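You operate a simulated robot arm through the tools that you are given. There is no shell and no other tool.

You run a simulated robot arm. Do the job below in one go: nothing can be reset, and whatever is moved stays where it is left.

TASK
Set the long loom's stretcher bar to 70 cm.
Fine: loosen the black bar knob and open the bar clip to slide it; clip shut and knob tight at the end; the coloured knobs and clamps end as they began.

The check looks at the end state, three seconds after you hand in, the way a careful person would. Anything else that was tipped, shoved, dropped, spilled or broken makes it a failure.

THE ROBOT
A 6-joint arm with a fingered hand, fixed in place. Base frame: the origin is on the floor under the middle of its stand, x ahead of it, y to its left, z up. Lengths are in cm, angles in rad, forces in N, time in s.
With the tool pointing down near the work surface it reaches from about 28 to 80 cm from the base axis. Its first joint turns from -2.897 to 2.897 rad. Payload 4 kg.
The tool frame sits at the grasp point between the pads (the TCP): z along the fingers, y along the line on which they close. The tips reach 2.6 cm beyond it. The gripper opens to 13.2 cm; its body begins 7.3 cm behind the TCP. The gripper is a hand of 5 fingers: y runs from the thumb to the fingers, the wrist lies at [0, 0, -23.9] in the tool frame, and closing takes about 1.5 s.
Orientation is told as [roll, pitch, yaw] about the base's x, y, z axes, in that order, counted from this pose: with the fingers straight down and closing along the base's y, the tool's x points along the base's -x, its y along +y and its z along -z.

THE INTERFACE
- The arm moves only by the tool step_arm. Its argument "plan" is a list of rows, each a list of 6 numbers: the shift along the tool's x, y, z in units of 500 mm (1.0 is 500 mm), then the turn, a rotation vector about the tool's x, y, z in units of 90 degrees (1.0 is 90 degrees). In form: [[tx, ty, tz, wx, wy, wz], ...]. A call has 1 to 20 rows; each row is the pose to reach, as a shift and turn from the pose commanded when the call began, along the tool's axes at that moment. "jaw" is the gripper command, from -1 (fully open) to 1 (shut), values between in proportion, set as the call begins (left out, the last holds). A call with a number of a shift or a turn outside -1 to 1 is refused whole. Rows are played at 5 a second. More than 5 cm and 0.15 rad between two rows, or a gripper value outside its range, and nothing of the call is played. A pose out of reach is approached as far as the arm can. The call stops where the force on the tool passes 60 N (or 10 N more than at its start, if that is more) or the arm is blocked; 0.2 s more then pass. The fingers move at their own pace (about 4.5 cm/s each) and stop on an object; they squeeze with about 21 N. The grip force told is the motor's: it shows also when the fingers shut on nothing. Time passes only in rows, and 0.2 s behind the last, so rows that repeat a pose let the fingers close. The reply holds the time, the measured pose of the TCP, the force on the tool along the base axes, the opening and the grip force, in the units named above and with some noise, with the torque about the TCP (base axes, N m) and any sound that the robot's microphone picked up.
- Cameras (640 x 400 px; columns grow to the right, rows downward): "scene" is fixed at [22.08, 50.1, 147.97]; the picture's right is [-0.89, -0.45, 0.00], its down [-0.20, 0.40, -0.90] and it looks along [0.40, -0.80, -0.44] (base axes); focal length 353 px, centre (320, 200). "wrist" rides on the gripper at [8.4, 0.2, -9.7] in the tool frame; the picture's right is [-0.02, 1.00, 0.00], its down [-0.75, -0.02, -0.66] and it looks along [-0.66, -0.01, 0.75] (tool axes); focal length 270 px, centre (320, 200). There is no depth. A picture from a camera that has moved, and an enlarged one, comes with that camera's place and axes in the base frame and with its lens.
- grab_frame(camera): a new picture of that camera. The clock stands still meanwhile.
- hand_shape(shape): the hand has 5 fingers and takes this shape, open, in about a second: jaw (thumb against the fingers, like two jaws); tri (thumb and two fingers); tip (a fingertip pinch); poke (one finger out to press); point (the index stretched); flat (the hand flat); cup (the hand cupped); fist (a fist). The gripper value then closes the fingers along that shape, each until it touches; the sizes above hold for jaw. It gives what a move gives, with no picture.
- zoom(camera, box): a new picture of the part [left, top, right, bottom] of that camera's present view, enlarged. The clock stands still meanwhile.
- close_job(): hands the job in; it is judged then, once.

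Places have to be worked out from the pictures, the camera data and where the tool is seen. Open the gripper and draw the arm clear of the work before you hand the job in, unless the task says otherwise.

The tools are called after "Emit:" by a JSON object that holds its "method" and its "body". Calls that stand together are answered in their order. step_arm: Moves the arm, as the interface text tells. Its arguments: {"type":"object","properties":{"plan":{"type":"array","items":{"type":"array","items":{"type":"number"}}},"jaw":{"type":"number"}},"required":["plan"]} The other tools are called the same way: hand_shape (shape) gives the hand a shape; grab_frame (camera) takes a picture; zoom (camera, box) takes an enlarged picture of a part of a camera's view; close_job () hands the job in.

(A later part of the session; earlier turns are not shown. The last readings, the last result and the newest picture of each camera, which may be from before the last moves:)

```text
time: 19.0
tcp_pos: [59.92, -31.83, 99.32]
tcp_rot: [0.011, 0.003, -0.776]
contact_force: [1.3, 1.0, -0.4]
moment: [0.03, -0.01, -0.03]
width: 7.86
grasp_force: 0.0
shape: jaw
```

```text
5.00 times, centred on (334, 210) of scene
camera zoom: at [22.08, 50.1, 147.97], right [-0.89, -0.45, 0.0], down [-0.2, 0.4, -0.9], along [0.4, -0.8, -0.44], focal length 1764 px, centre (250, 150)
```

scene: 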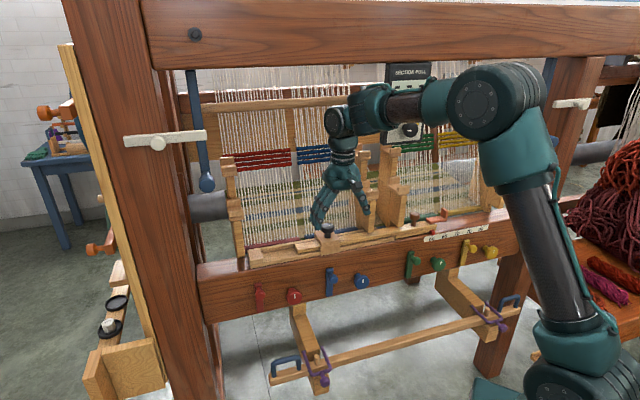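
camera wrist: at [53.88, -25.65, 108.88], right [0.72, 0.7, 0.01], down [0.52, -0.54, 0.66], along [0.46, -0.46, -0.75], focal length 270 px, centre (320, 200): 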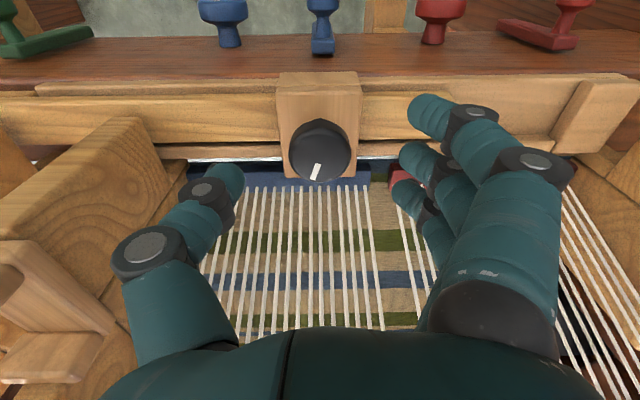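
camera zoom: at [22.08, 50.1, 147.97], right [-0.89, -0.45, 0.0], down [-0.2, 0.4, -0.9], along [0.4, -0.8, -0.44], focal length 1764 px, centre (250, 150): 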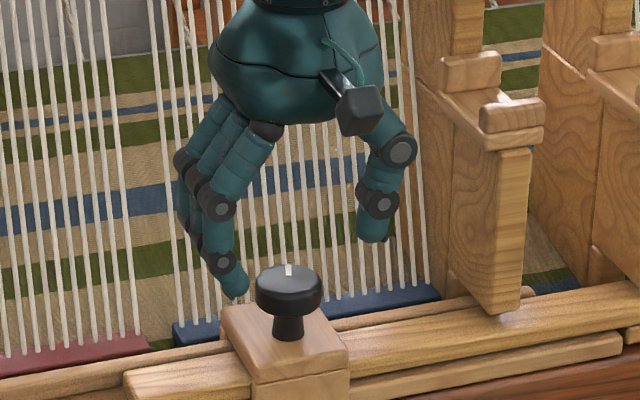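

The mark has gone from pointing along the bar to pointing backward, a counter-clockwise turn of roughly 67°. I'll re-grip and loosen it by another similar amount.

Emit:
{"method": "step_arm", "body": {"plan": [[0, 0.002, 0.03, 0, 0, 0], [0, 0.002, 0.06, 0, 0, 0], [0, 0.002, 0.09, 0, 0, 0]], "jaw": -0.2}}

Emit:
{"method": "step_arm", "body": {"plan": [[0, 0, 0, 0, 0, 0], [0, 0, 0, 0, 0, 0], [0, 0, 0, 0, 0, 0], [0, 0, 0, 0, 0, 0], [0, 0, 0, 0, 0, 0], [0, 0, 0, 0, 0, 0], [0, 0, 0, 0, 0, 0], [0, 0, 0, 0, 0, 0]], "jaw": 1}}

Emit:
{"method": "step_arm", "body": {"plan": [[0, 0, 0, 0, 0, -0.05], [0, 0, 0, 0, 0, -0.1], [0, 0, 0, 0, 0, -0.15], [0, 0, 0, 0, 0, -0.2], [0, 0, 0, 0, 0, -0.25], [0, 0, 0, 0, 0, -0.3]]}}

Emit:
{"method": "grab_frame", "body": {"camera": "wrist"}}

```text
time: 19.8
tcp_pos: [60.1, -31.59, 94.74]
tcp_rot: [0.011, 0.003, -0.775]
contact_force: [0.1, 0.2, 0.0]
moment: [0.0, -0.01, 0.01]
width: 7.87
grasp_force: 0.1
shape: jaw
```

```text
time: 21.6
tcp_pos: [60.14, -31.68, 94.7]
tcp_rot: [0.012, 0.004, -0.777]
contact_force: [-8.4, -4.6, -5.3]
moment: [-0.04, 0.07, -0.07]
width: 1.71
grasp_force: 21.1
shape: jaw
```

```text
time: 23.0
tcp_pos: [59.9, -31.68, 94.79]
tcp_rot: [0.011, 0.0, -0.304]
contact_force: [-31.6, -8.8, -7.5]
moment: [-0.12, 0.46, -0.81]
width: 1.75
grasp_force: 20.7
shape: jaw
```

```text
taken
camera wrist: at [51.74, -28.96, 104.3], right [0.32, 0.95, 0.01], down [0.71, -0.25, 0.66], along [0.63, -0.2, -0.75], focal length 270 px, centre (320, 200)
```

wrist: 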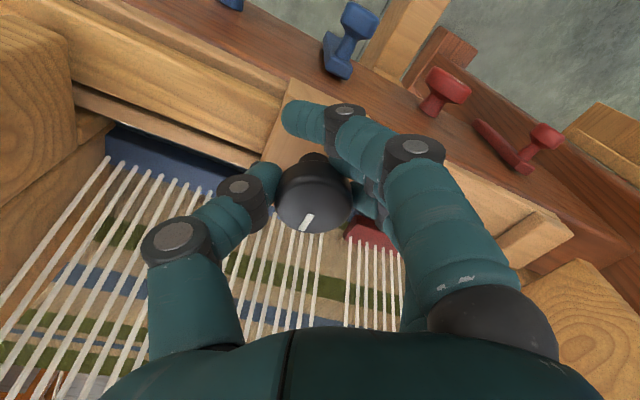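

The torque jumped to 0.8 N·m and the mark now lags the hand, so the knob has reached its loose end stop after roughly 90° in total. I'll release and lift off.

Emit:
{"method": "step_arm", "body": {"plan": [[0, 0, 0, 0, 0, 0.02], [0, 0, 0, 0, 0, 0.02], [0, 0, 0, 0, 0, 0.02], [0, 0, 0, 0, 0, 0.02], [0, 0, -0.04, 0, 0, 0.02], [0, 0, -0.11, 0, 0, 0.02], [0, 0, -0.19, 0, 0, 0.02]], "jaw": -0.1}}

Emit:
{"method": "step_arm", "body": {"plan": [[0.05, 0, 0, 0, 0, 0.09], [0.12, 0, 0, 0, 0, 0.18], [0.18, 0, 0, 0, 0, 0.27]]}}

Emit:
{"method": "grab_frame", "body": {"camera": "wrist"}}

Emit:
{"method": "zoom", "body": {"camera": "scene", "box": [270, 190, 398, 270]}}

```text
time: 24.6
tcp_pos: [60.01, -31.7, 104.04]
tcp_rot: [0.011, -0.001, -0.334]
contact_force: [0.6, 0.1, -0.1]
moment: [0.04, 0.0, -0.01]
width: 7.21
grasp_force: 0.0
shape: jaw
```

```text
time: 25.4
tcp_pos: [51.58, -28.52, 104.21]
tcp_rot: [0.01, 0.004, -0.762]
contact_force: [-0.3, -1.3, 0.1]
moment: [0.0, 0.01, 0.04]
width: 7.19
grasp_force: 0.0
shape: jaw
```

```text
taken
camera wrist: at [45.4, -22.54, 113.84], right [0.7, 0.71, 0.01], down [0.53, -0.54, 0.66], along [0.47, -0.46, -0.75], focal length 270 px, centre (320, 200)
```

wrist: 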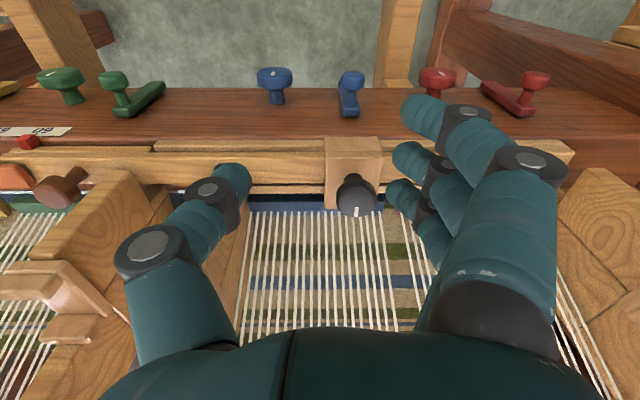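

```text
5.00 times, centred on (334, 230) of scene
camera zoom: at [22.08, 50.1, 147.97], right [-0.89, -0.45, 0.0], down [-0.2, 0.4, -0.9], along [0.4, -0.8, -0.44], focal length 1764 px, centre (250, 50)
```

zoom: 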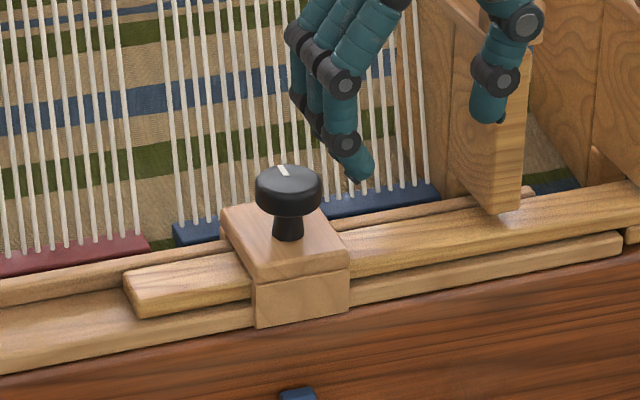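

The mark has now turned a full 90°, and the bar and block are undisturbed. Next I'll back away from the hanging box, travel to the clip end and look at the clip.

Emit:
{"method": "step_arm", "body": {"plan": [[0.09, 0, 0, 0, 0, 0], [0.18, 0, 0, 0, 0, 0], [0.27, -0.02, 0, 0, 0, 0.005], [0.3, -0.1, 0, 0, 0, 0.009], [0.3, -0.19, 0, 0, 0, 0.009], [0.3, -0.28, 0, 0, 0, 0.009], [0.3, -0.37, 0, 0, 0, 0.009], [0.3, -0.46, 0, 0, 0, 0.009], [0.3, -0.55, 0, 0, 0, 0.009], [0.27, -0.63, 0, 0, 0, 0.009], [0.2, -0.68, 0, 0, 0, 0.009], [0.14, -0.71, 0, 0, 0, 0.009]]}}

Emit:
{"method": "grab_frame", "body": {"camera": "wrist"}}

Emit:
{"method": "grab_frame", "body": {"camera": "scene"}}

```text
time: 28.0
tcp_pos: [21.97, -49.86, 103.73]
tcp_rot: [0.01, 0.002, -0.773]
contact_force: [0.2, -1.0, 0.3]
moment: [0.0, -0.01, 0.0]
width: 7.17
grasp_force: 0.0
shape: jaw
```

```text
taken
camera wrist: at [15.74, -43.71, 113.33], right [0.71, 0.7, 0.01], down [0.52, -0.54, 0.66], along [0.47, -0.46, -0.75], focal length 270 px, centre (320, 200)
```

wrist: 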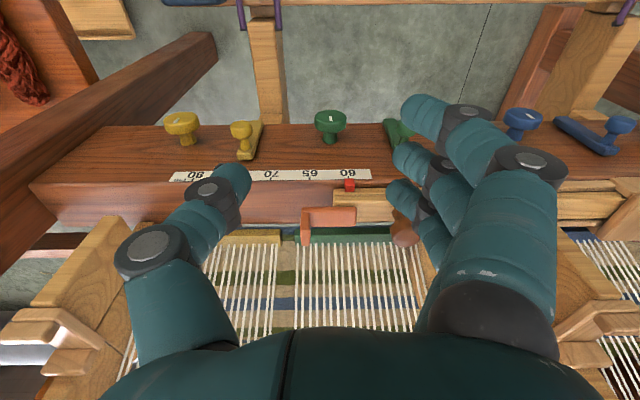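

```text
taken
```

scene: 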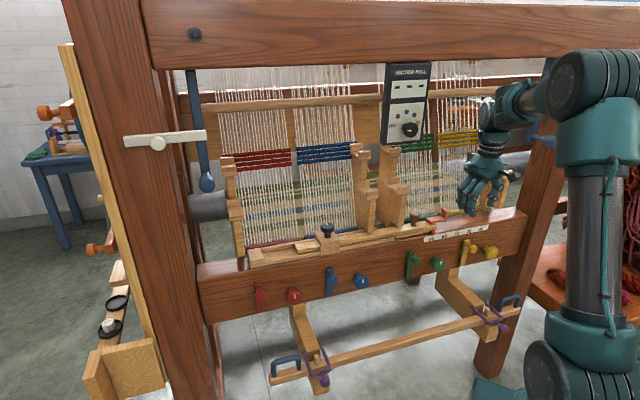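

The clip sits between my fingers in the view. I'll take close zooms from both cameras to fix its position and hinge.

Emit:
{"method": "zoom", "body": {"camera": "wrist", "box": [280, 180, 376, 240]}}

Emit:
{"method": "zoom", "body": {"camera": "scene", "box": [405, 195, 469, 235]}}

```text
6.67 times, centred on (328, 210) of wrist
camera zoom: at [15.74, -43.71, 113.33], right [0.71, 0.7, 0.01], down [0.52, -0.54, 0.66], along [0.47, -0.46, -0.75], focal length 1802 px, centre (267, 133)
```

zoom: 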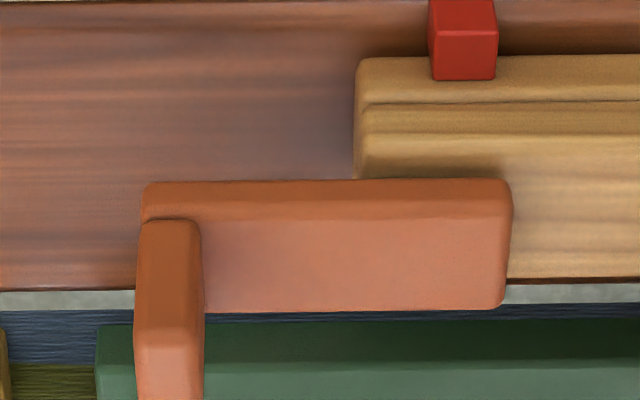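

```text
10.00 times, centred on (437, 215) of scene
camera zoom: at [22.08, 50.1, 147.97], right [-0.89, -0.45, 0.0], down [-0.2, 0.4, -0.9], along [0.4, -0.8, -0.44], focal length 3527 px, centre (-850, 50)
```

zoom: 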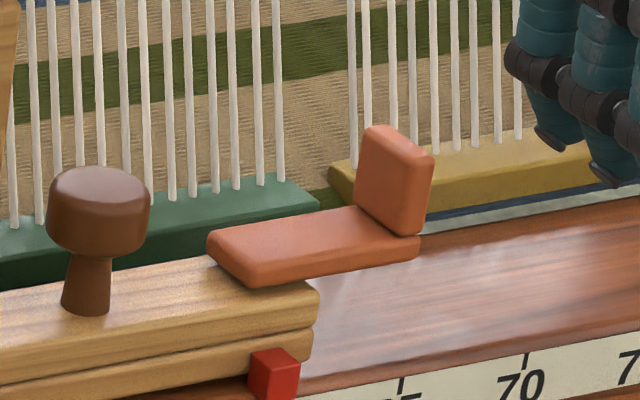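

I place the clip plate at u≈-22…-15.7 along the beam, n≈64–66.3, with its top at z≈90.8 and the tab top near 93.8. I'll hover the hand over the tab, fingers closing along the bar.

Emit:
{"method": "step_arm", "body": {"plan": [[-0.09, -0.008, 0.02, 0, 0, 0], [-0.18, -0.016, 0.05, 0, 0, 0], [-0.26, -0.022, 0.08, 0, 0, 0], [-0.29, -0.025, 0.095, 0, 0, 0]], "jaw": 0.1}}

Emit:
{"method": "grab_frame", "body": {"camera": "wrist"}}

Emit:
{"method": "zoom", "body": {"camera": "scene", "box": [389, 170, 485, 230]}}

```text
time: 29.0
tcp_pos: [31.46, -60.73, 98.99]
tcp_rot: [0.01, 0.002, -0.773]
contact_force: [0.0, -0.3, 0.6]
moment: [0.03, 0.02, 0.01]
width: 6.05
grasp_force: 0.0
shape: jaw
```

```text
taken
camera wrist: at [25.28, -54.66, 108.63], right [0.71, 0.7, 0.01], down [0.52, -0.54, 0.66], along [0.47, -0.46, -0.75], focal length 270 px, centre (320, 200)
```

wrist: 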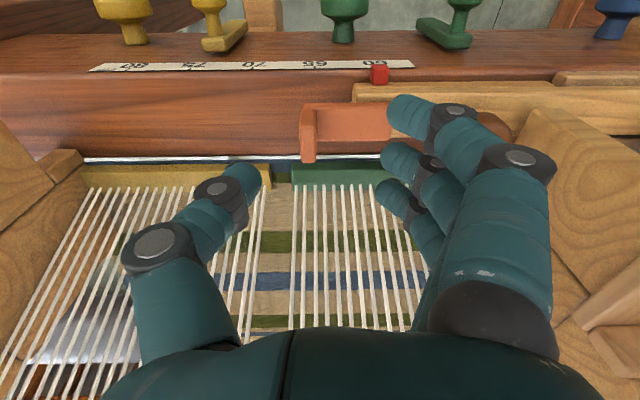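

```text
6.67 times, centred on (437, 200) of scene
camera zoom: at [22.08, 50.1, 147.97], right [-0.89, -0.45, 0.0], down [-0.2, 0.4, -0.9], along [0.4, -0.8, -0.44], focal length 2351 px, centre (-460, 200)
```

zoom: 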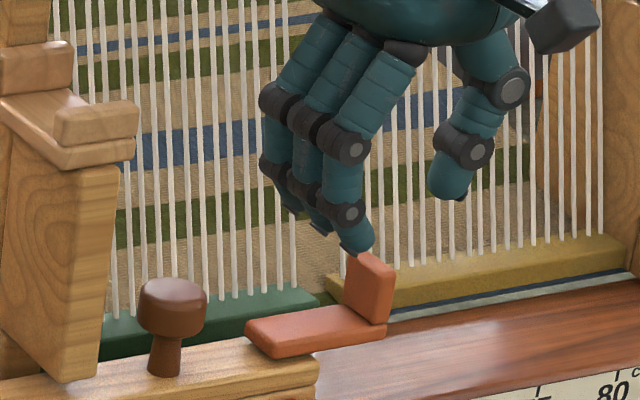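

The tab is about 0.5 cm to the thumb side of the hand's centre. I'll shift, descend over it and close softly on the tab.

Emit:
{"method": "step_arm", "body": {"plan": [[-0.004, -0.01, 0.03, 0, 0, 0], [-0.005, -0.01, 0.07, 0, 0, 0], [-0.005, -0.01, 0.1, 0, 0, 0]], "jaw": 0.1}}

Emit:
{"method": "grab_frame", "body": {"camera": "wrist"}}

Emit:
{"method": "zoom", "body": {"camera": "scene", "box": [397, 185, 477, 235]}}

```text
time: 29.8
tcp_pos: [31.47, -61.16, 94.1]
tcp_rot: [0.014, 0.003, -0.774]
contact_force: [-0.8, 0.2, 0.8]
moment: [0.02, -0.04, 0.02]
width: 6.05
grasp_force: 0.0
shape: jaw
```

```text
taken
camera wrist: at [25.27, -55.1, 103.64], right [0.71, 0.7, 0.01], down [0.52, -0.54, 0.66], along [0.47, -0.46, -0.75], focal length 270 px, centre (320, 200)
```

wrist: 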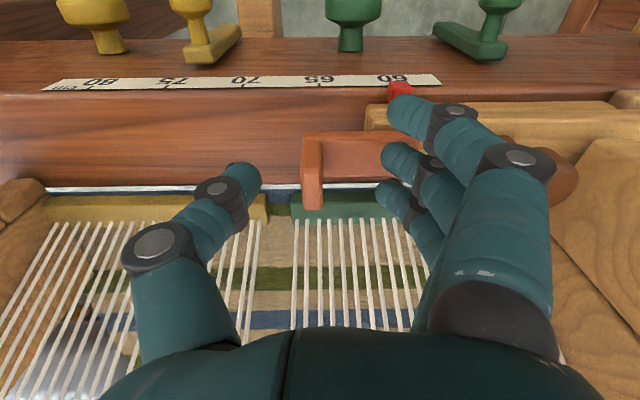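

```text
8.00 times, centred on (437, 210) of scene
camera zoom: at [22.08, 50.1, 147.97], right [-0.89, -0.45, 0.0], down [-0.2, 0.4, -0.9], along [0.4, -0.8, -0.44], focal length 2822 px, centre (-616, 120)
```

zoom: 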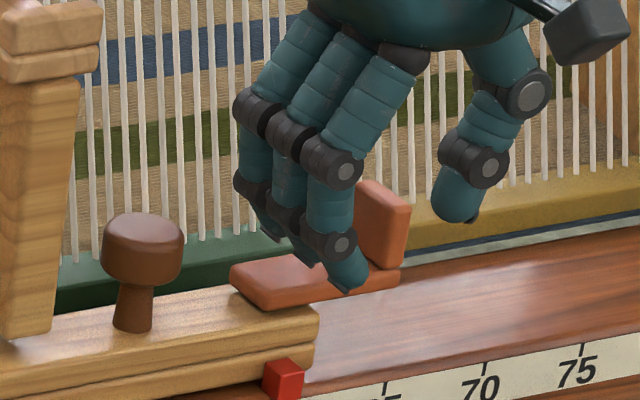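

The tab is centred between thumb and fingers, and the tips are just above the plate. Closing on the tab.

Emit:
{"method": "step_arm", "body": {"plan": [[0, 0, 0, 0, 0, 0], [0, 0, 0, 0, 0, 0], [0, 0, 0, 0, 0, 0], [0, 0, 0, 0, 0, 0], [0, 0, 0, 0, 0, 0], [0, 0, 0, 0, 0, 0], [0, 0, 0, 0, 0, 0]], "jaw": 1}}

Emit:
{"method": "grab_frame", "body": {"camera": "wrist"}}

Emit:
{"method": "zoom", "body": {"camera": "scene", "box": [397, 185, 477, 235]}}

```text
time: 31.4
tcp_pos: [31.3, -61.23, 94.1]
tcp_rot: [0.009, 0.001, -0.774]
contact_force: [-4.4, -4.4, 1.5]
moment: [-0.07, 0.07, 0.0]
width: 0.18
grasp_force: 20.7
shape: jaw
```

```text
taken
camera wrist: at [25.23, -55.13, 103.68], right [0.71, 0.7, 0.01], down [0.52, -0.54, 0.66], along [0.47, -0.46, -0.75], focal length 270 px, centre (320, 200)
```

wrist: 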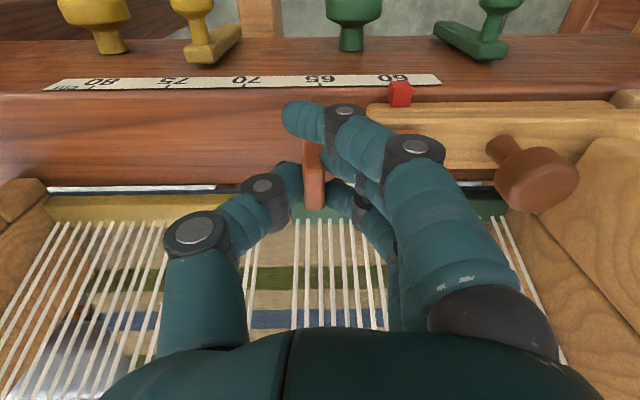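

```text
8.00 times, centred on (437, 210) of scene
camera zoom: at [22.08, 50.1, 147.97], right [-0.89, -0.45, 0.0], down [-0.2, 0.4, -0.9], along [0.4, -0.8, -0.44], focal length 2822 px, centre (-616, 120)
```

zoom: 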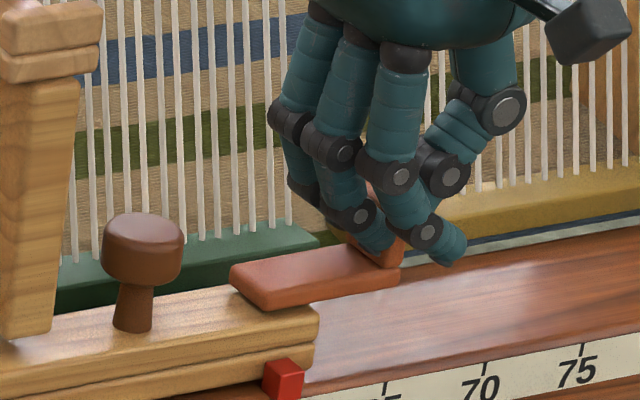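

The tab is pinched. I'll make a small test lift of about 0.6 cm along the expected hinge arc and watch the force and the clip.

Emit:
{"method": "step_arm", "body": {"plan": [[0, 0.001, -0.004, 0.02, 0, 0], [0, 0.003, -0.008, 0.04, 0, 0], [0, 0.005, -0.012, 0.06, 0, 0]]}}

Emit:
{"method": "zoom", "body": {"camera": "scene", "box": [397, 185, 477, 235]}}

Emit:
{"method": "grab_frame", "body": {"camera": "wrist"}}

```text
time: 32.2
tcp_pos: [31.56, -60.87, 94.59]
tcp_rot: [-0.083, 0.003, -0.773]
contact_force: [1.2, -1.5, -1.1]
moment: [0.01, -0.1, 0.02]
width: 0.14
grasp_force: 21.1
shape: jaw
```

```text
8.00 times, centred on (437, 210) of scene
camera zoom: at [22.08, 50.1, 147.97], right [-0.89, -0.45, 0.0], down [-0.2, 0.4, -0.9], along [0.4, -0.8, -0.44], focal length 2822 px, centre (-616, 120)
```

zoom: 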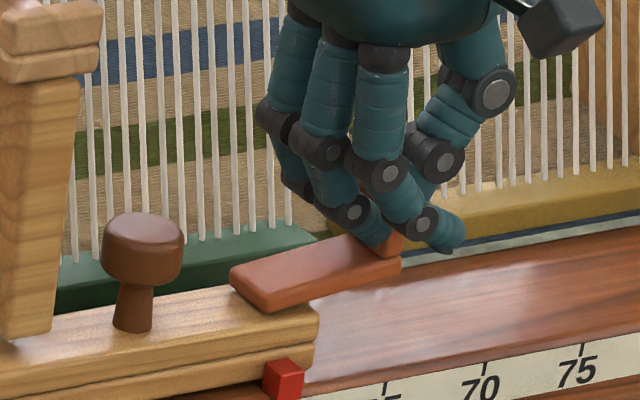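

```text
taken
camera wrist: at [26.09, -54.24, 104.15], right [0.71, 0.7, -0.08], down [0.57, -0.5, 0.66], along [0.42, -0.51, -0.75], focal length 270 px, centre (320, 200)
```

wrist: 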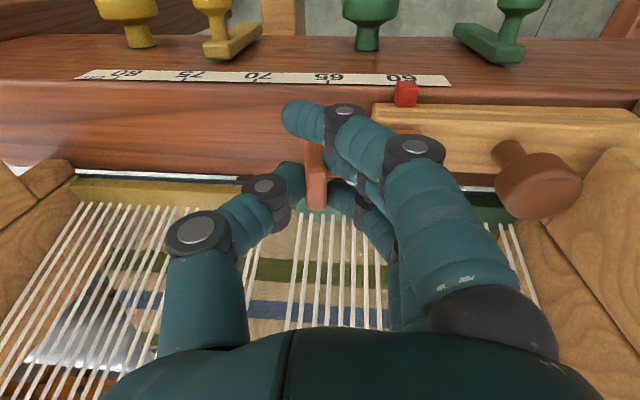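

The clip lifts easily about its inner end with almost no force, so it is a flip-up lever. I'll continue the arc to about 0.6 rad with only a slight hand tilt, because a divider stands on the +e side.

Emit:
{"method": "step_arm", "body": {"plan": [[0, 0.008, -0.013, 0.025, 0, 0], [0, 0.0167, -0.0268, 0.05, 0, 0], [0, 0.028, -0.039, 0.075, 0, 0], [0, 0.0403, -0.0494, 0.1, 0, 0]]}}

Emit:
{"method": "zoom", "body": {"camera": "scene", "box": [389, 175, 485, 235]}}

Emit:
{"method": "grab_frame", "body": {"camera": "wrist"}}

```text
time: 33.2
tcp_pos: [31.94, -60.03, 96.95]
tcp_rot: [-0.24, 0.001, -0.788]
contact_force: [10.5, -15.4, 8.7]
moment: [-0.31, -0.12, 0.04]
width: 0.12
grasp_force: 21.3
shape: jaw
```

```text
6.67 times, centred on (437, 205) of scene
camera zoom: at [22.08, 50.1, 147.97], right [-0.89, -0.45, 0.0], down [-0.2, 0.4, -0.9], along [0.4, -0.8, -0.44], focal length 2351 px, centre (-460, 167)
```

zoom: 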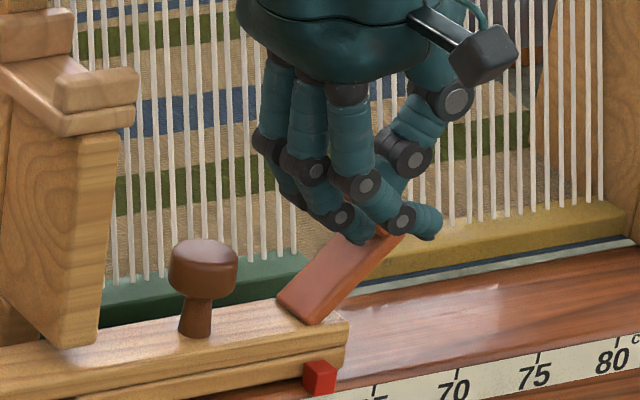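

```text
taken
camera wrist: at [27.56, -52.22, 106.12], right [0.7, 0.67, -0.24], down [0.63, -0.43, 0.64], along [0.33, -0.6, -0.73], focal length 270 px, centre (320, 200)
```

wrist: 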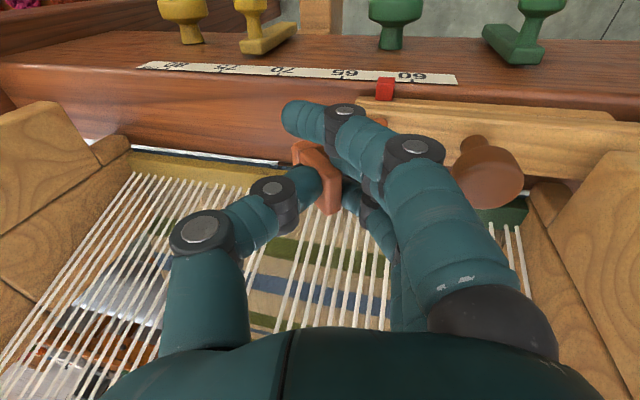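

The clip is open about 45°, and the pointer has already crept to about 61.5, so the bar slides freely now. I'll hold still briefly to let things settle and re-read the pose and forces.

Emit:
{"method": "step_arm", "body": {"plan": [[0, 0, 0, 0, 0, 0], [0, 0, 0, 0, 0, 0]]}}

Emit:
{"method": "zoom", "body": {"camera": "scene", "box": [389, 175, 485, 235]}}

Emit:
{"method": "zoom", "body": {"camera": "wrist", "box": [250, 40, 490, 190]}}

```text
time: 33.8
tcp_pos: [32.09, -60.08, 96.89]
tcp_rot: [-0.238, 0.001, -0.792]
contact_force: [13.1, -16.2, 6.2]
moment: [-0.28, -0.14, 0.09]
width: 0.13
grasp_force: 21.4
shape: jaw
```

```text
6.67 times, centred on (437, 205) of scene
camera zoom: at [22.08, 50.1, 147.97], right [-0.89, -0.45, 0.0], down [-0.2, 0.4, -0.9], along [0.4, -0.8, -0.44], focal length 2351 px, centre (-460, 167)
```

zoom: 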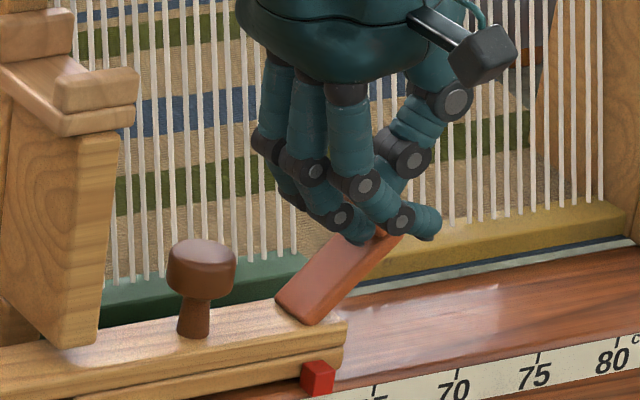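

```text
2.67 times, centred on (370, 115) of wrist
camera zoom: at [27.59, -52.18, 106.13], right [0.7, 0.67, -0.24], down [0.63, -0.44, 0.64], along [0.33, -0.6, -0.73], focal length 721 px, centre (187, 427)
```

zoom: 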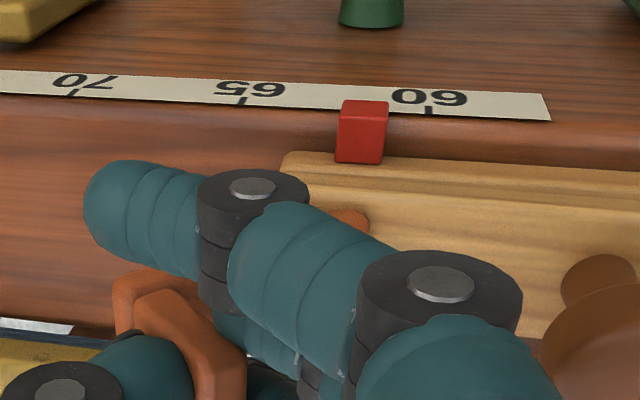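

The pointer is now near 61.8, and the hand lags its command by about 1 cm along +e. I'll check the whole scene for anything touching the arm.

Emit:
{"method": "grab_frame", "body": {"camera": "scene"}}

Emit:
{"method": "zoom", "body": {"camera": "scene", "box": [380, 60, 540, 160]}}

```text
taken
```

scene: 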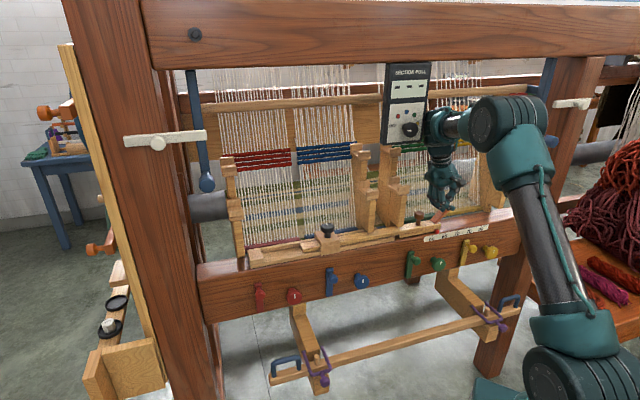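

```text
4.00 times, centred on (460, 110) of scene
camera zoom: at [22.08, 50.1, 147.97], right [-0.89, -0.45, 0.0], down [-0.2, 0.4, -0.9], along [0.4, -0.8, -0.44], focal length 1411 px, centre (-240, 560)
```

zoom: 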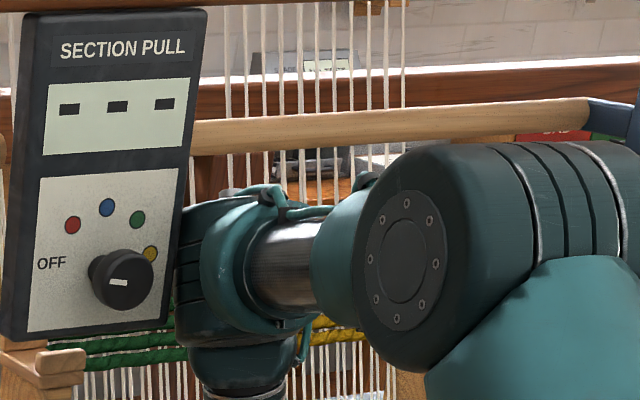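

My wrist is resting against the box's side face. I'll straighten the hand and shift toward -e, which clears the box and drags the loosened bar the right way via the clip.

Emit:
{"method": "step_arm", "body": {"plan": [[0.003, -0.0194, 0.0048, -0.03, 0, 0], [0.004, -0.0388, 0.0095, -0.07, 0, 0], [0.004, -0.0583, 0.0143, -0.11, 0, 0], [0.004, -0.0777, 0.019, -0.15, 0, 0]]}}

Emit:
{"method": "zoom", "body": {"camera": "scene", "box": [389, 175, 485, 235]}}

Emit:
{"method": "zoom", "body": {"camera": "scene", "box": [370, 50, 530, 150]}}

Emit:
{"method": "grab_frame", "body": {"camera": "wrist"}}

```text
time: 34.8
tcp_pos: [30.11, -62.26, 96.89]
tcp_rot: [-0.005, 0.004, -0.775]
contact_force: [-9.0, 4.6, -14.9]
moment: [-0.34, 0.6, 0.06]
width: 0.05
grasp_force: 20.8
shape: jaw
```

```text
6.67 times, centred on (437, 205) of scene
camera zoom: at [22.08, 50.1, 147.97], right [-0.89, -0.45, 0.0], down [-0.2, 0.4, -0.9], along [0.4, -0.8, -0.44], focal length 2351 px, centre (-460, 167)
```

zoom: 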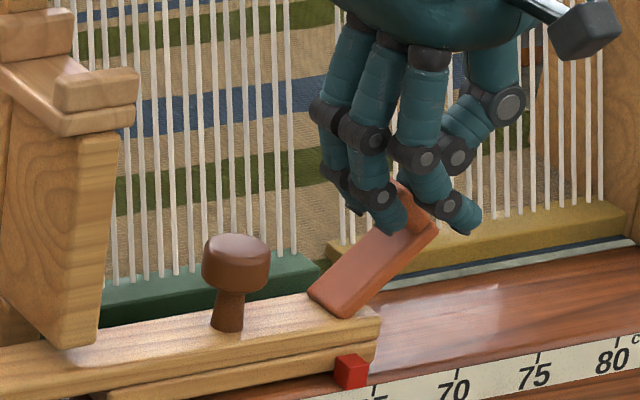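

```text
4.00 times, centred on (450, 100) of scene
camera zoom: at [22.08, 50.1, 147.97], right [-0.89, -0.45, 0.0], down [-0.2, 0.4, -0.9], along [0.4, -0.8, -0.44], focal length 1411 px, centre (-200, 600)
```

zoom: 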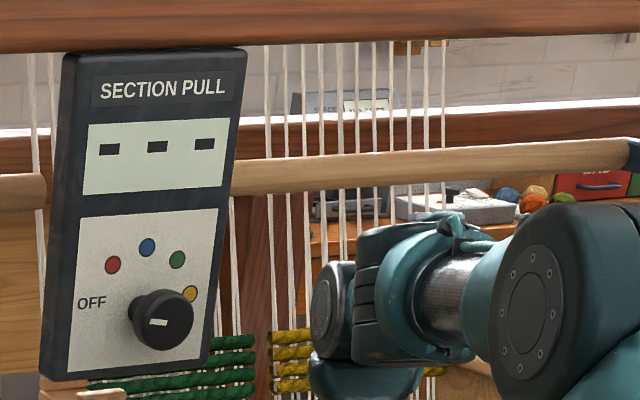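

```text
taken
camera wrist: at [24.11, -55.92, 106.51], right [0.71, 0.7, 0.0], down [0.53, -0.54, 0.66], along [0.46, -0.47, -0.75], focal length 270 px, centre (320, 200)
```

wrist: 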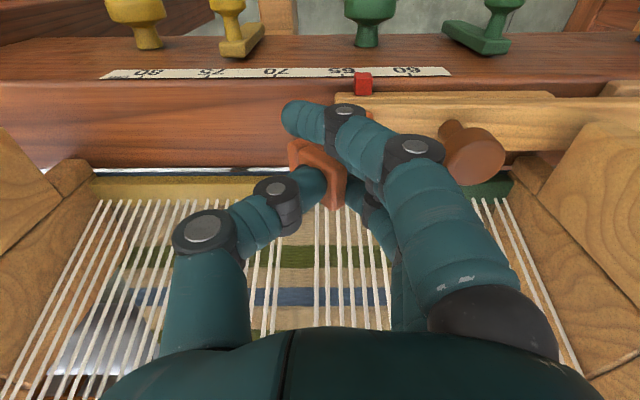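

The box and dial are untouched, and the pointer reads about 64 with the bar sliding along. I'll zoom to read it accurately before dragging further.

Emit:
{"method": "zoom", "body": {"camera": "wrist", "box": [260, 55, 420, 155]}}

Emit:
{"method": "zoom", "body": {"camera": "scene", "box": [425, 215, 489, 255]}}

```text
4.00 times, centred on (340, 105) of wrist
camera zoom: at [24.11, -55.92, 106.51], right [0.71, 0.7, 0.0], down [0.53, -0.54, 0.66], along [0.46, -0.47, -0.75], focal length 1081 px, centre (240, 580)
```

zoom: 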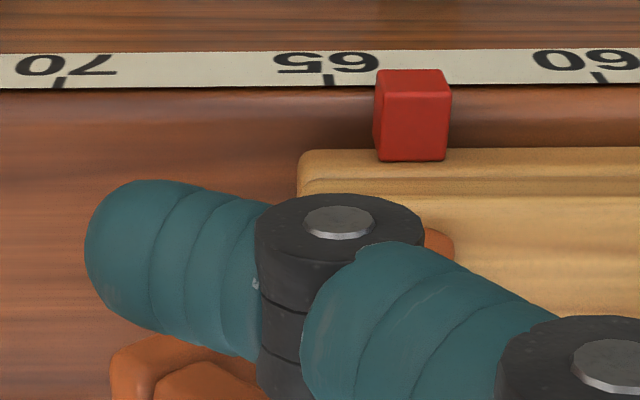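

```text
10.00 times, centred on (457, 235) of scene
camera zoom: at [22.08, 50.1, 147.97], right [-0.89, -0.45, 0.0], down [-0.2, 0.4, -0.9], along [0.4, -0.8, -0.44], focal length 3527 px, centre (-1050, -150)
```

zoom: 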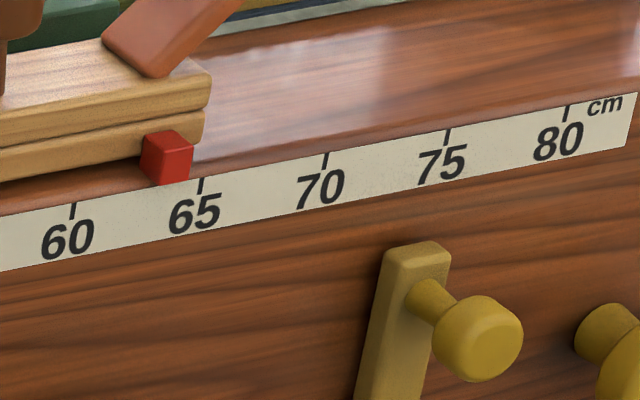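

Reading straight-on from the wrist camera, the pointer is at about 63.5. I'll drag the bar another 5 cm toward -e while holding the clip at its current height.

Emit:
{"method": "step_arm", "body": {"plan": [[0, -0.02, 0, 0, 0, 0], [0, -0.04, 0, 0, 0, 0], [0, -0.06, 0, 0, 0, 0], [0, -0.08, 0, 0, 0, 0], [0, -0.1, 0, 0, 0, 0]]}}

Emit:
{"method": "grab_frame", "body": {"camera": "wrist"}}

Emit:
{"method": "zoom", "body": {"camera": "scene", "box": [389, 175, 485, 235]}}

Emit:
{"method": "zoom", "body": {"camera": "wrist", "box": [260, 55, 420, 155]}}

```text
time: 36.0
tcp_pos: [26.58, -65.8, 96.78]
tcp_rot: [-0.004, 0.004, -0.775]
contact_force: [-17.4, 16.1, -18.2]
moment: [-0.16, 0.7, 0.11]
width: 0.02
grasp_force: 20.9
shape: jaw
```

```text
taken
camera wrist: at [20.59, -59.55, 106.52], right [0.71, 0.7, 0.0], down [0.53, -0.54, 0.66], along [0.46, -0.47, -0.76], focal length 270 px, centre (320, 200)
```

wrist: 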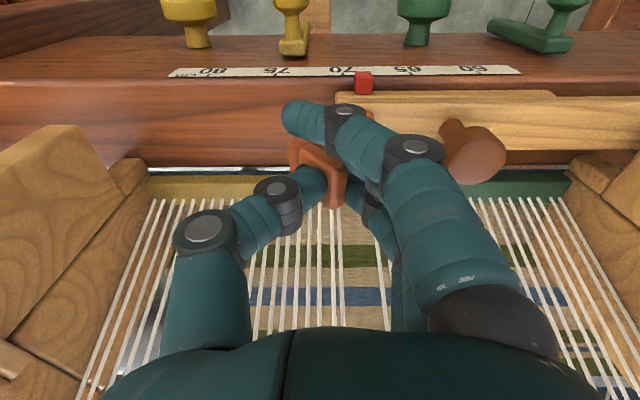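

```text
6.67 times, centred on (437, 205) of scene
camera zoom: at [22.08, 50.1, 147.97], right [-0.89, -0.45, 0.0], down [-0.2, 0.4, -0.9], along [0.4, -0.8, -0.44], focal length 2351 px, centre (-460, 167)
```

zoom: 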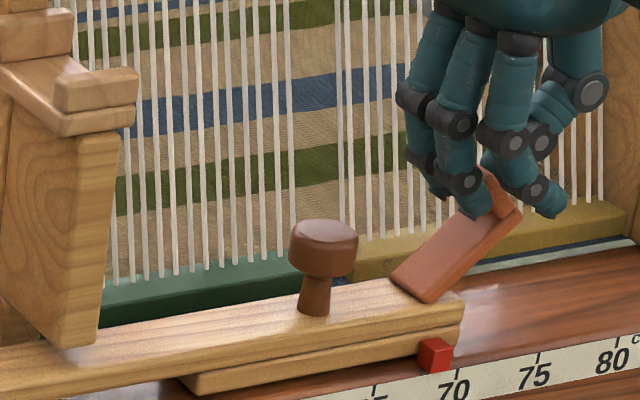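

```text
4.00 times, centred on (340, 105) of wrist
camera zoom: at [20.59, -59.55, 106.52], right [0.71, 0.7, 0.0], down [0.53, -0.54, 0.66], along [0.46, -0.47, -0.76], focal length 1081 px, centre (240, 580)
```

zoom: 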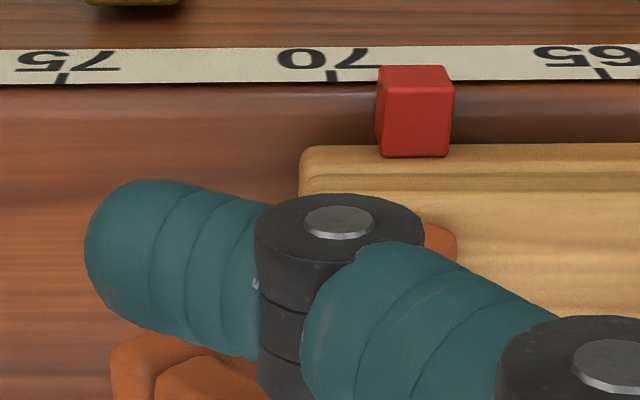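

The bar moved exactly 5 cm, and the pointer reads about 68.5. I'll drag most of the remaining 1.5 cm, then lower the clip along its arc to nearly closed while still holding the tab.

Emit:
{"method": "step_arm", "body": {"plan": [[0, -0.015, 0, 0, 0, 0], [0, -0.028, 0, 0, 0, 0], [0, -0.04, 0.0098, 0, 0, 0], [0, -0.05, 0.0204, 0, 0, 0], [0, -0.0588, 0.0322, 0, 0, 0], [0, -0.0654, 0.0438, 0, 0, 0]]}}

Emit:
{"method": "grab_frame", "body": {"camera": "wrist"}}

Emit:
{"method": "zoom", "body": {"camera": "scene", "box": [405, 180, 501, 240]}}

Emit:
{"method": "zoom", "body": {"camera": "wrist", "box": [280, 55, 440, 155]}}

```text
time: 37.4
tcp_pos: [24.36, -68.18, 94.92]
tcp_rot: [-0.007, 0.0, -0.777]
contact_force: [-20.5, 4.0, 9.0]
moment: [0.04, 0.35, 0.01]
width: 0.29
grasp_force: 20.4
shape: jaw
```

```text
taken
camera wrist: at [18.3, -61.95, 104.53], right [0.71, 0.7, -0.01], down [0.53, -0.53, 0.66], along [0.46, -0.47, -0.75], focal length 270 px, centre (320, 200)
```

wrist: 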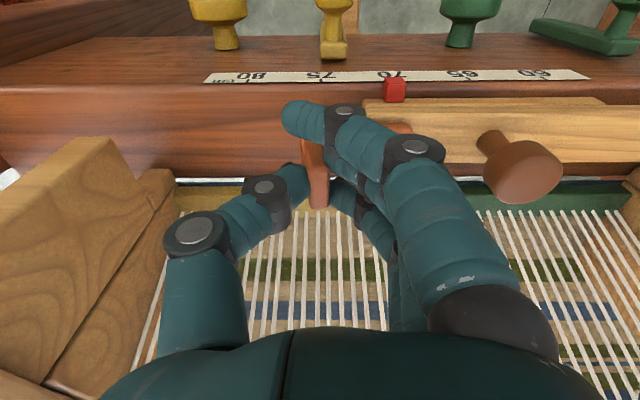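

```text
6.67 times, centred on (453, 210) of scene
camera zoom: at [22.08, 50.1, 147.97], right [-0.89, -0.45, 0.0], down [-0.2, 0.4, -0.9], along [0.4, -0.8, -0.44], focal length 2351 px, centre (-567, 133)
```

zoom: 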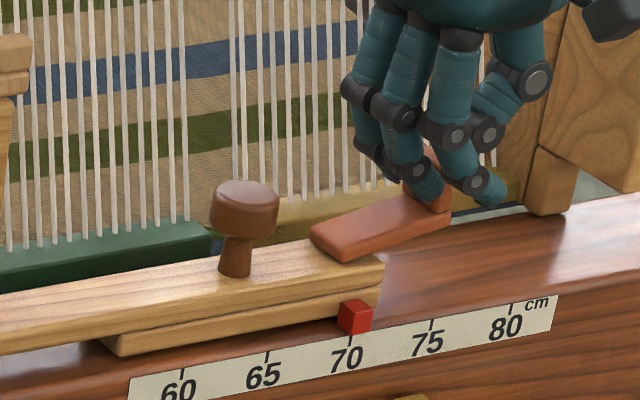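

```text
4.00 times, centred on (360, 105) of wrist
camera zoom: at [18.3, -61.95, 104.53], right [0.71, 0.7, -0.01], down [0.53, -0.53, 0.66], along [0.46, -0.47, -0.75], focal length 1081 px, centre (160, 580)
```

zoom: 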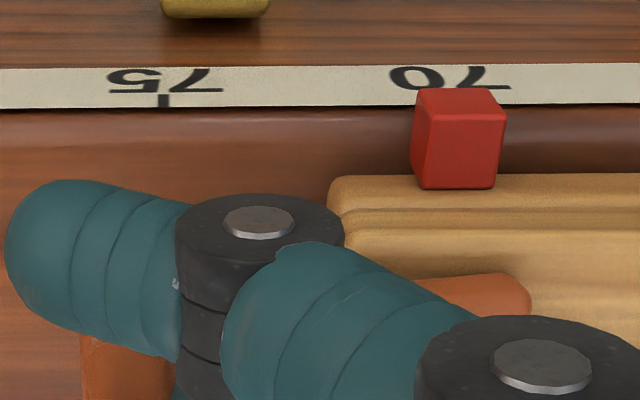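

The pointer reads close to 69.9 and the clip is almost down. I'll finish lowering it along the arc, then open the fingers.

Emit:
{"method": "step_arm", "body": {"plan": [[0, -0.002, 0.006, 0, 0, 0], [0, -0.004, 0.012, 0, 0, 0], [0, -0.005, 0.018, 0, 0, 0]]}}

Emit:
{"method": "zoom", "body": {"camera": "scene", "box": [405, 180, 501, 240]}}

Emit:
{"method": "zoom", "body": {"camera": "wrist", "box": [280, 55, 440, 155]}}

```text
time: 38.2
tcp_pos: [24.19, -68.2, 94.01]
tcp_rot: [-0.005, -0.002, -0.775]
contact_force: [-19.6, -6.1, 17.2]
moment: [-0.14, 0.39, -0.08]
width: 0.38
grasp_force: 20.9
shape: jaw
```

```text
6.67 times, centred on (453, 210) of scene
camera zoom: at [22.08, 50.1, 147.97], right [-0.89, -0.45, 0.0], down [-0.2, 0.4, -0.9], along [0.4, -0.8, -0.44], focal length 2351 px, centre (-567, 133)
```

zoom: 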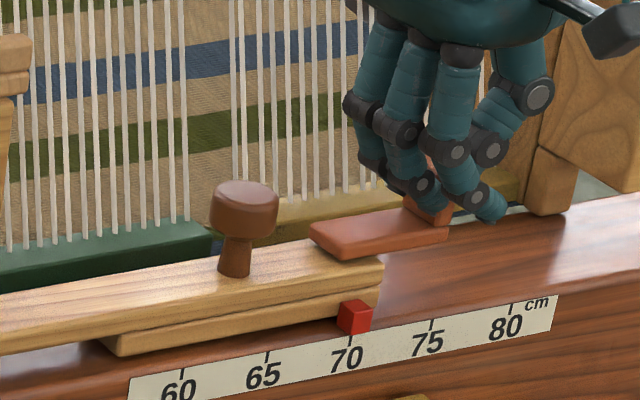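

```text
4.00 times, centred on (360, 105) of wrist
camera zoom: at [18.13, -62.1, 103.65], right [0.71, 0.7, -0.01], down [0.53, -0.53, 0.66], along [0.46, -0.47, -0.75], focal length 1081 px, centre (160, 580)
```

zoom: 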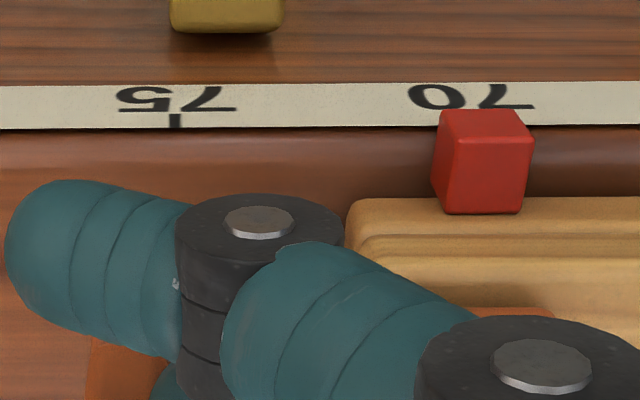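

The clip looks flat and shut with the pointer still at 70. I'll open the fingers, lift off, and back away to a straight-on view of the pointer.

Emit:
{"method": "step_arm", "body": {"plan": [[0, 0, 0, 0, 0, 0], [0, 0, 0, 0, 0, 0], [0, 0, 0, 0, 0, 0], [0, 0, -0.02, 0, 0, 0], [0, 0, -0.07, 0, 0, 0], [0, 0, -0.13, 0, 0, 0], [0.08, 0.03, -0.16, 0, 0, 0], [0.16, 0.07, -0.16, 0, 0, 0], [0.24, 0.1, -0.16, 0, 0, 0]], "jaw": 0.1}}

Emit:
{"method": "grab_frame", "body": {"camera": "wrist"}}

Emit:
{"method": "zoom", "body": {"camera": "scene", "box": [405, 180, 501, 240]}}

```text
time: 40.2
tcp_pos: [19.19, -56.18, 101.88]
tcp_rot: [-0.005, 0.003, -0.774]
contact_force: [0.7, -0.7, -0.2]
moment: [-0.02, 0.02, -0.01]
width: 5.87
grasp_force: 0.0
shape: jaw
```

```text
taken
camera wrist: at [13.24, -49.92, 111.5], right [0.71, 0.7, 0.0], down [0.53, -0.54, 0.66], along [0.46, -0.47, -0.76], focal length 270 px, centre (320, 200)
```

wrist: 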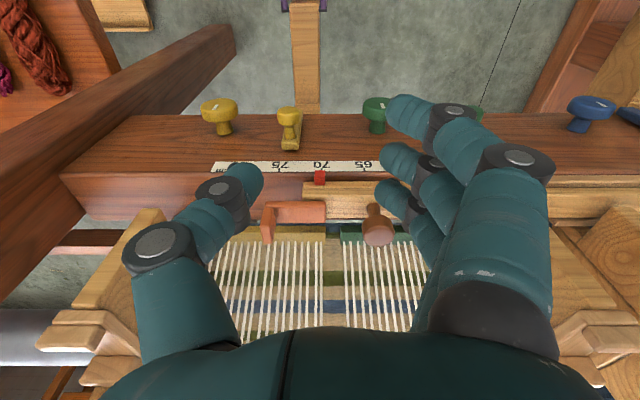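

```text
6.67 times, centred on (453, 210) of scene
camera zoom: at [22.08, 50.1, 147.97], right [-0.89, -0.45, 0.0], down [-0.2, 0.4, -0.9], along [0.4, -0.8, -0.44], focal length 2351 px, centre (-567, 133)
```

zoom: 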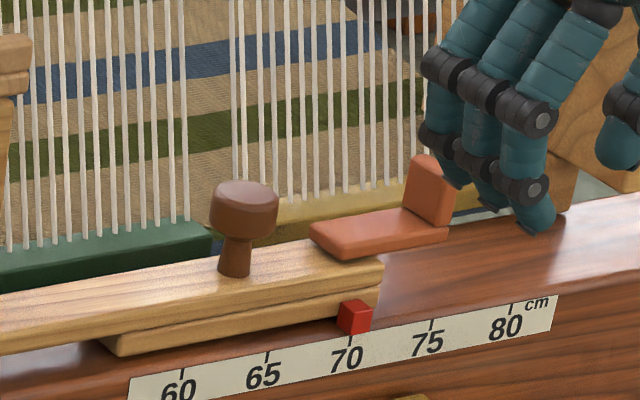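

The hand is clear and the pointer is almost exactly centred in the wrist view. I'll zoom in to read it straight-on.

Emit:
{"method": "zoom", "body": {"camera": "wrist", "box": [288, 155, 352, 195]}}

Emit:
{"method": "zoom", "body": {"camera": "wrist", "box": [250, 180, 346, 240]}}

Emit:
{"method": "zoom", "body": {"camera": "scene", "box": [437, 205, 501, 245]}}

```text
10.00 times, centred on (320, 175) of wrist
camera zoom: at [13.24, -49.92, 111.5], right [0.71, 0.7, 0.0], down [0.53, -0.54, 0.66], along [0.46, -0.47, -0.76], focal length 2703 px, centre (320, 450)
```

zoom: 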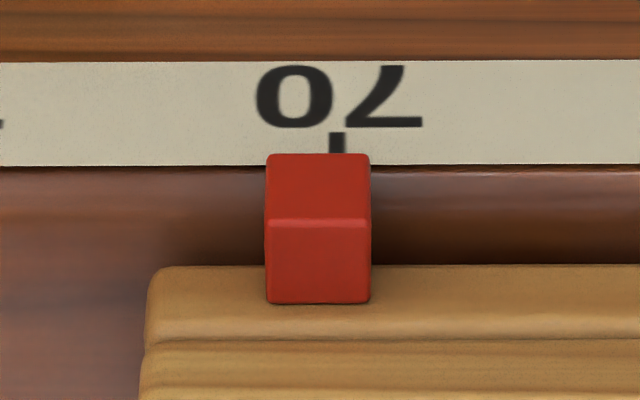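

```text
6.67 times, centred on (298, 210) of wrist
camera zoom: at [13.24, -49.92, 111.5], right [0.71, 0.7, 0.0], down [0.53, -0.54, 0.66], along [0.46, -0.47, -0.76], focal length 1802 px, centre (467, 133)
```

zoom: 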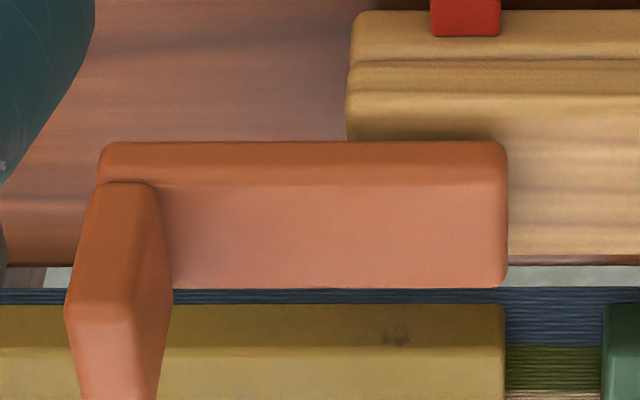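

```text
10.00 times, centred on (469, 225) of scene
camera zoom: at [22.08, 50.1, 147.97], right [-0.89, -0.45, 0.0], down [-0.2, 0.4, -0.9], along [0.4, -0.8, -0.44], focal length 3527 px, centre (-1170, -50)
```

zoom: 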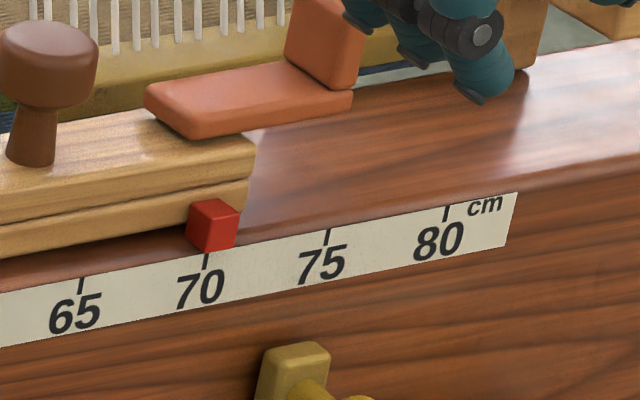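

Straight-on, the pointer centre sits about 0.2 cm past the 70 mark (about 70.2), and the clip is flat. I'd like it closer, so I'll re-grip the tab for a small correction toward +e.

Emit:
{"method": "step_arm", "body": {"plan": [[-0.08, -0.03, 0, 0, 0, 0], [-0.16, -0.07, 0, 0, 0, 0], [-0.24, -0.1, 0.03, 0, 0, 0], [-0.24, -0.1, 0.09, 0, 0, 0], [-0.24, -0.1, 0.14, 0, 0, 0], [-0.24, -0.1, 0.16, 0, 0, 0]], "jaw": 0.1}}

Emit:
{"method": "grab_frame", "body": {"camera": "wrist"}}

Emit:
{"method": "zoom", "body": {"camera": "scene", "box": [437, 205, 501, 245]}}

```text
time: 41.6
tcp_pos: [24.09, -68.29, 93.87]
tcp_rot: [-0.007, 0.004, -0.774]
contact_force: [0.2, -0.6, -1.4]
moment: [0.02, -0.02, 0.0]
width: 5.85
grasp_force: 0.0
shape: jaw
```

```text
taken
camera wrist: at [18.1, -62.1, 103.5], right [0.71, 0.7, 0.0], down [0.53, -0.54, 0.66], along [0.46, -0.47, -0.75], focal length 270 px, centre (320, 200)
```

wrist: 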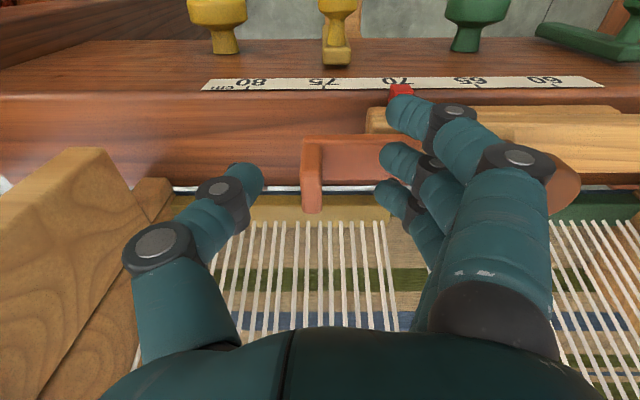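

```text
10.00 times, centred on (469, 225) of scene
camera zoom: at [22.08, 50.1, 147.97], right [-0.89, -0.45, 0.0], down [-0.2, 0.4, -0.9], along [0.4, -0.8, -0.44], focal length 3527 px, centre (-1170, -50)
```

zoom: 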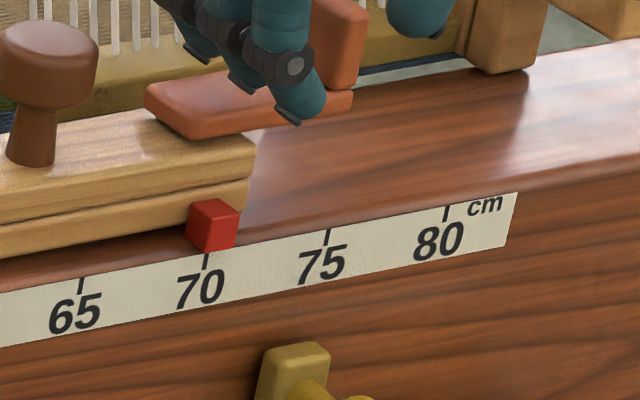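

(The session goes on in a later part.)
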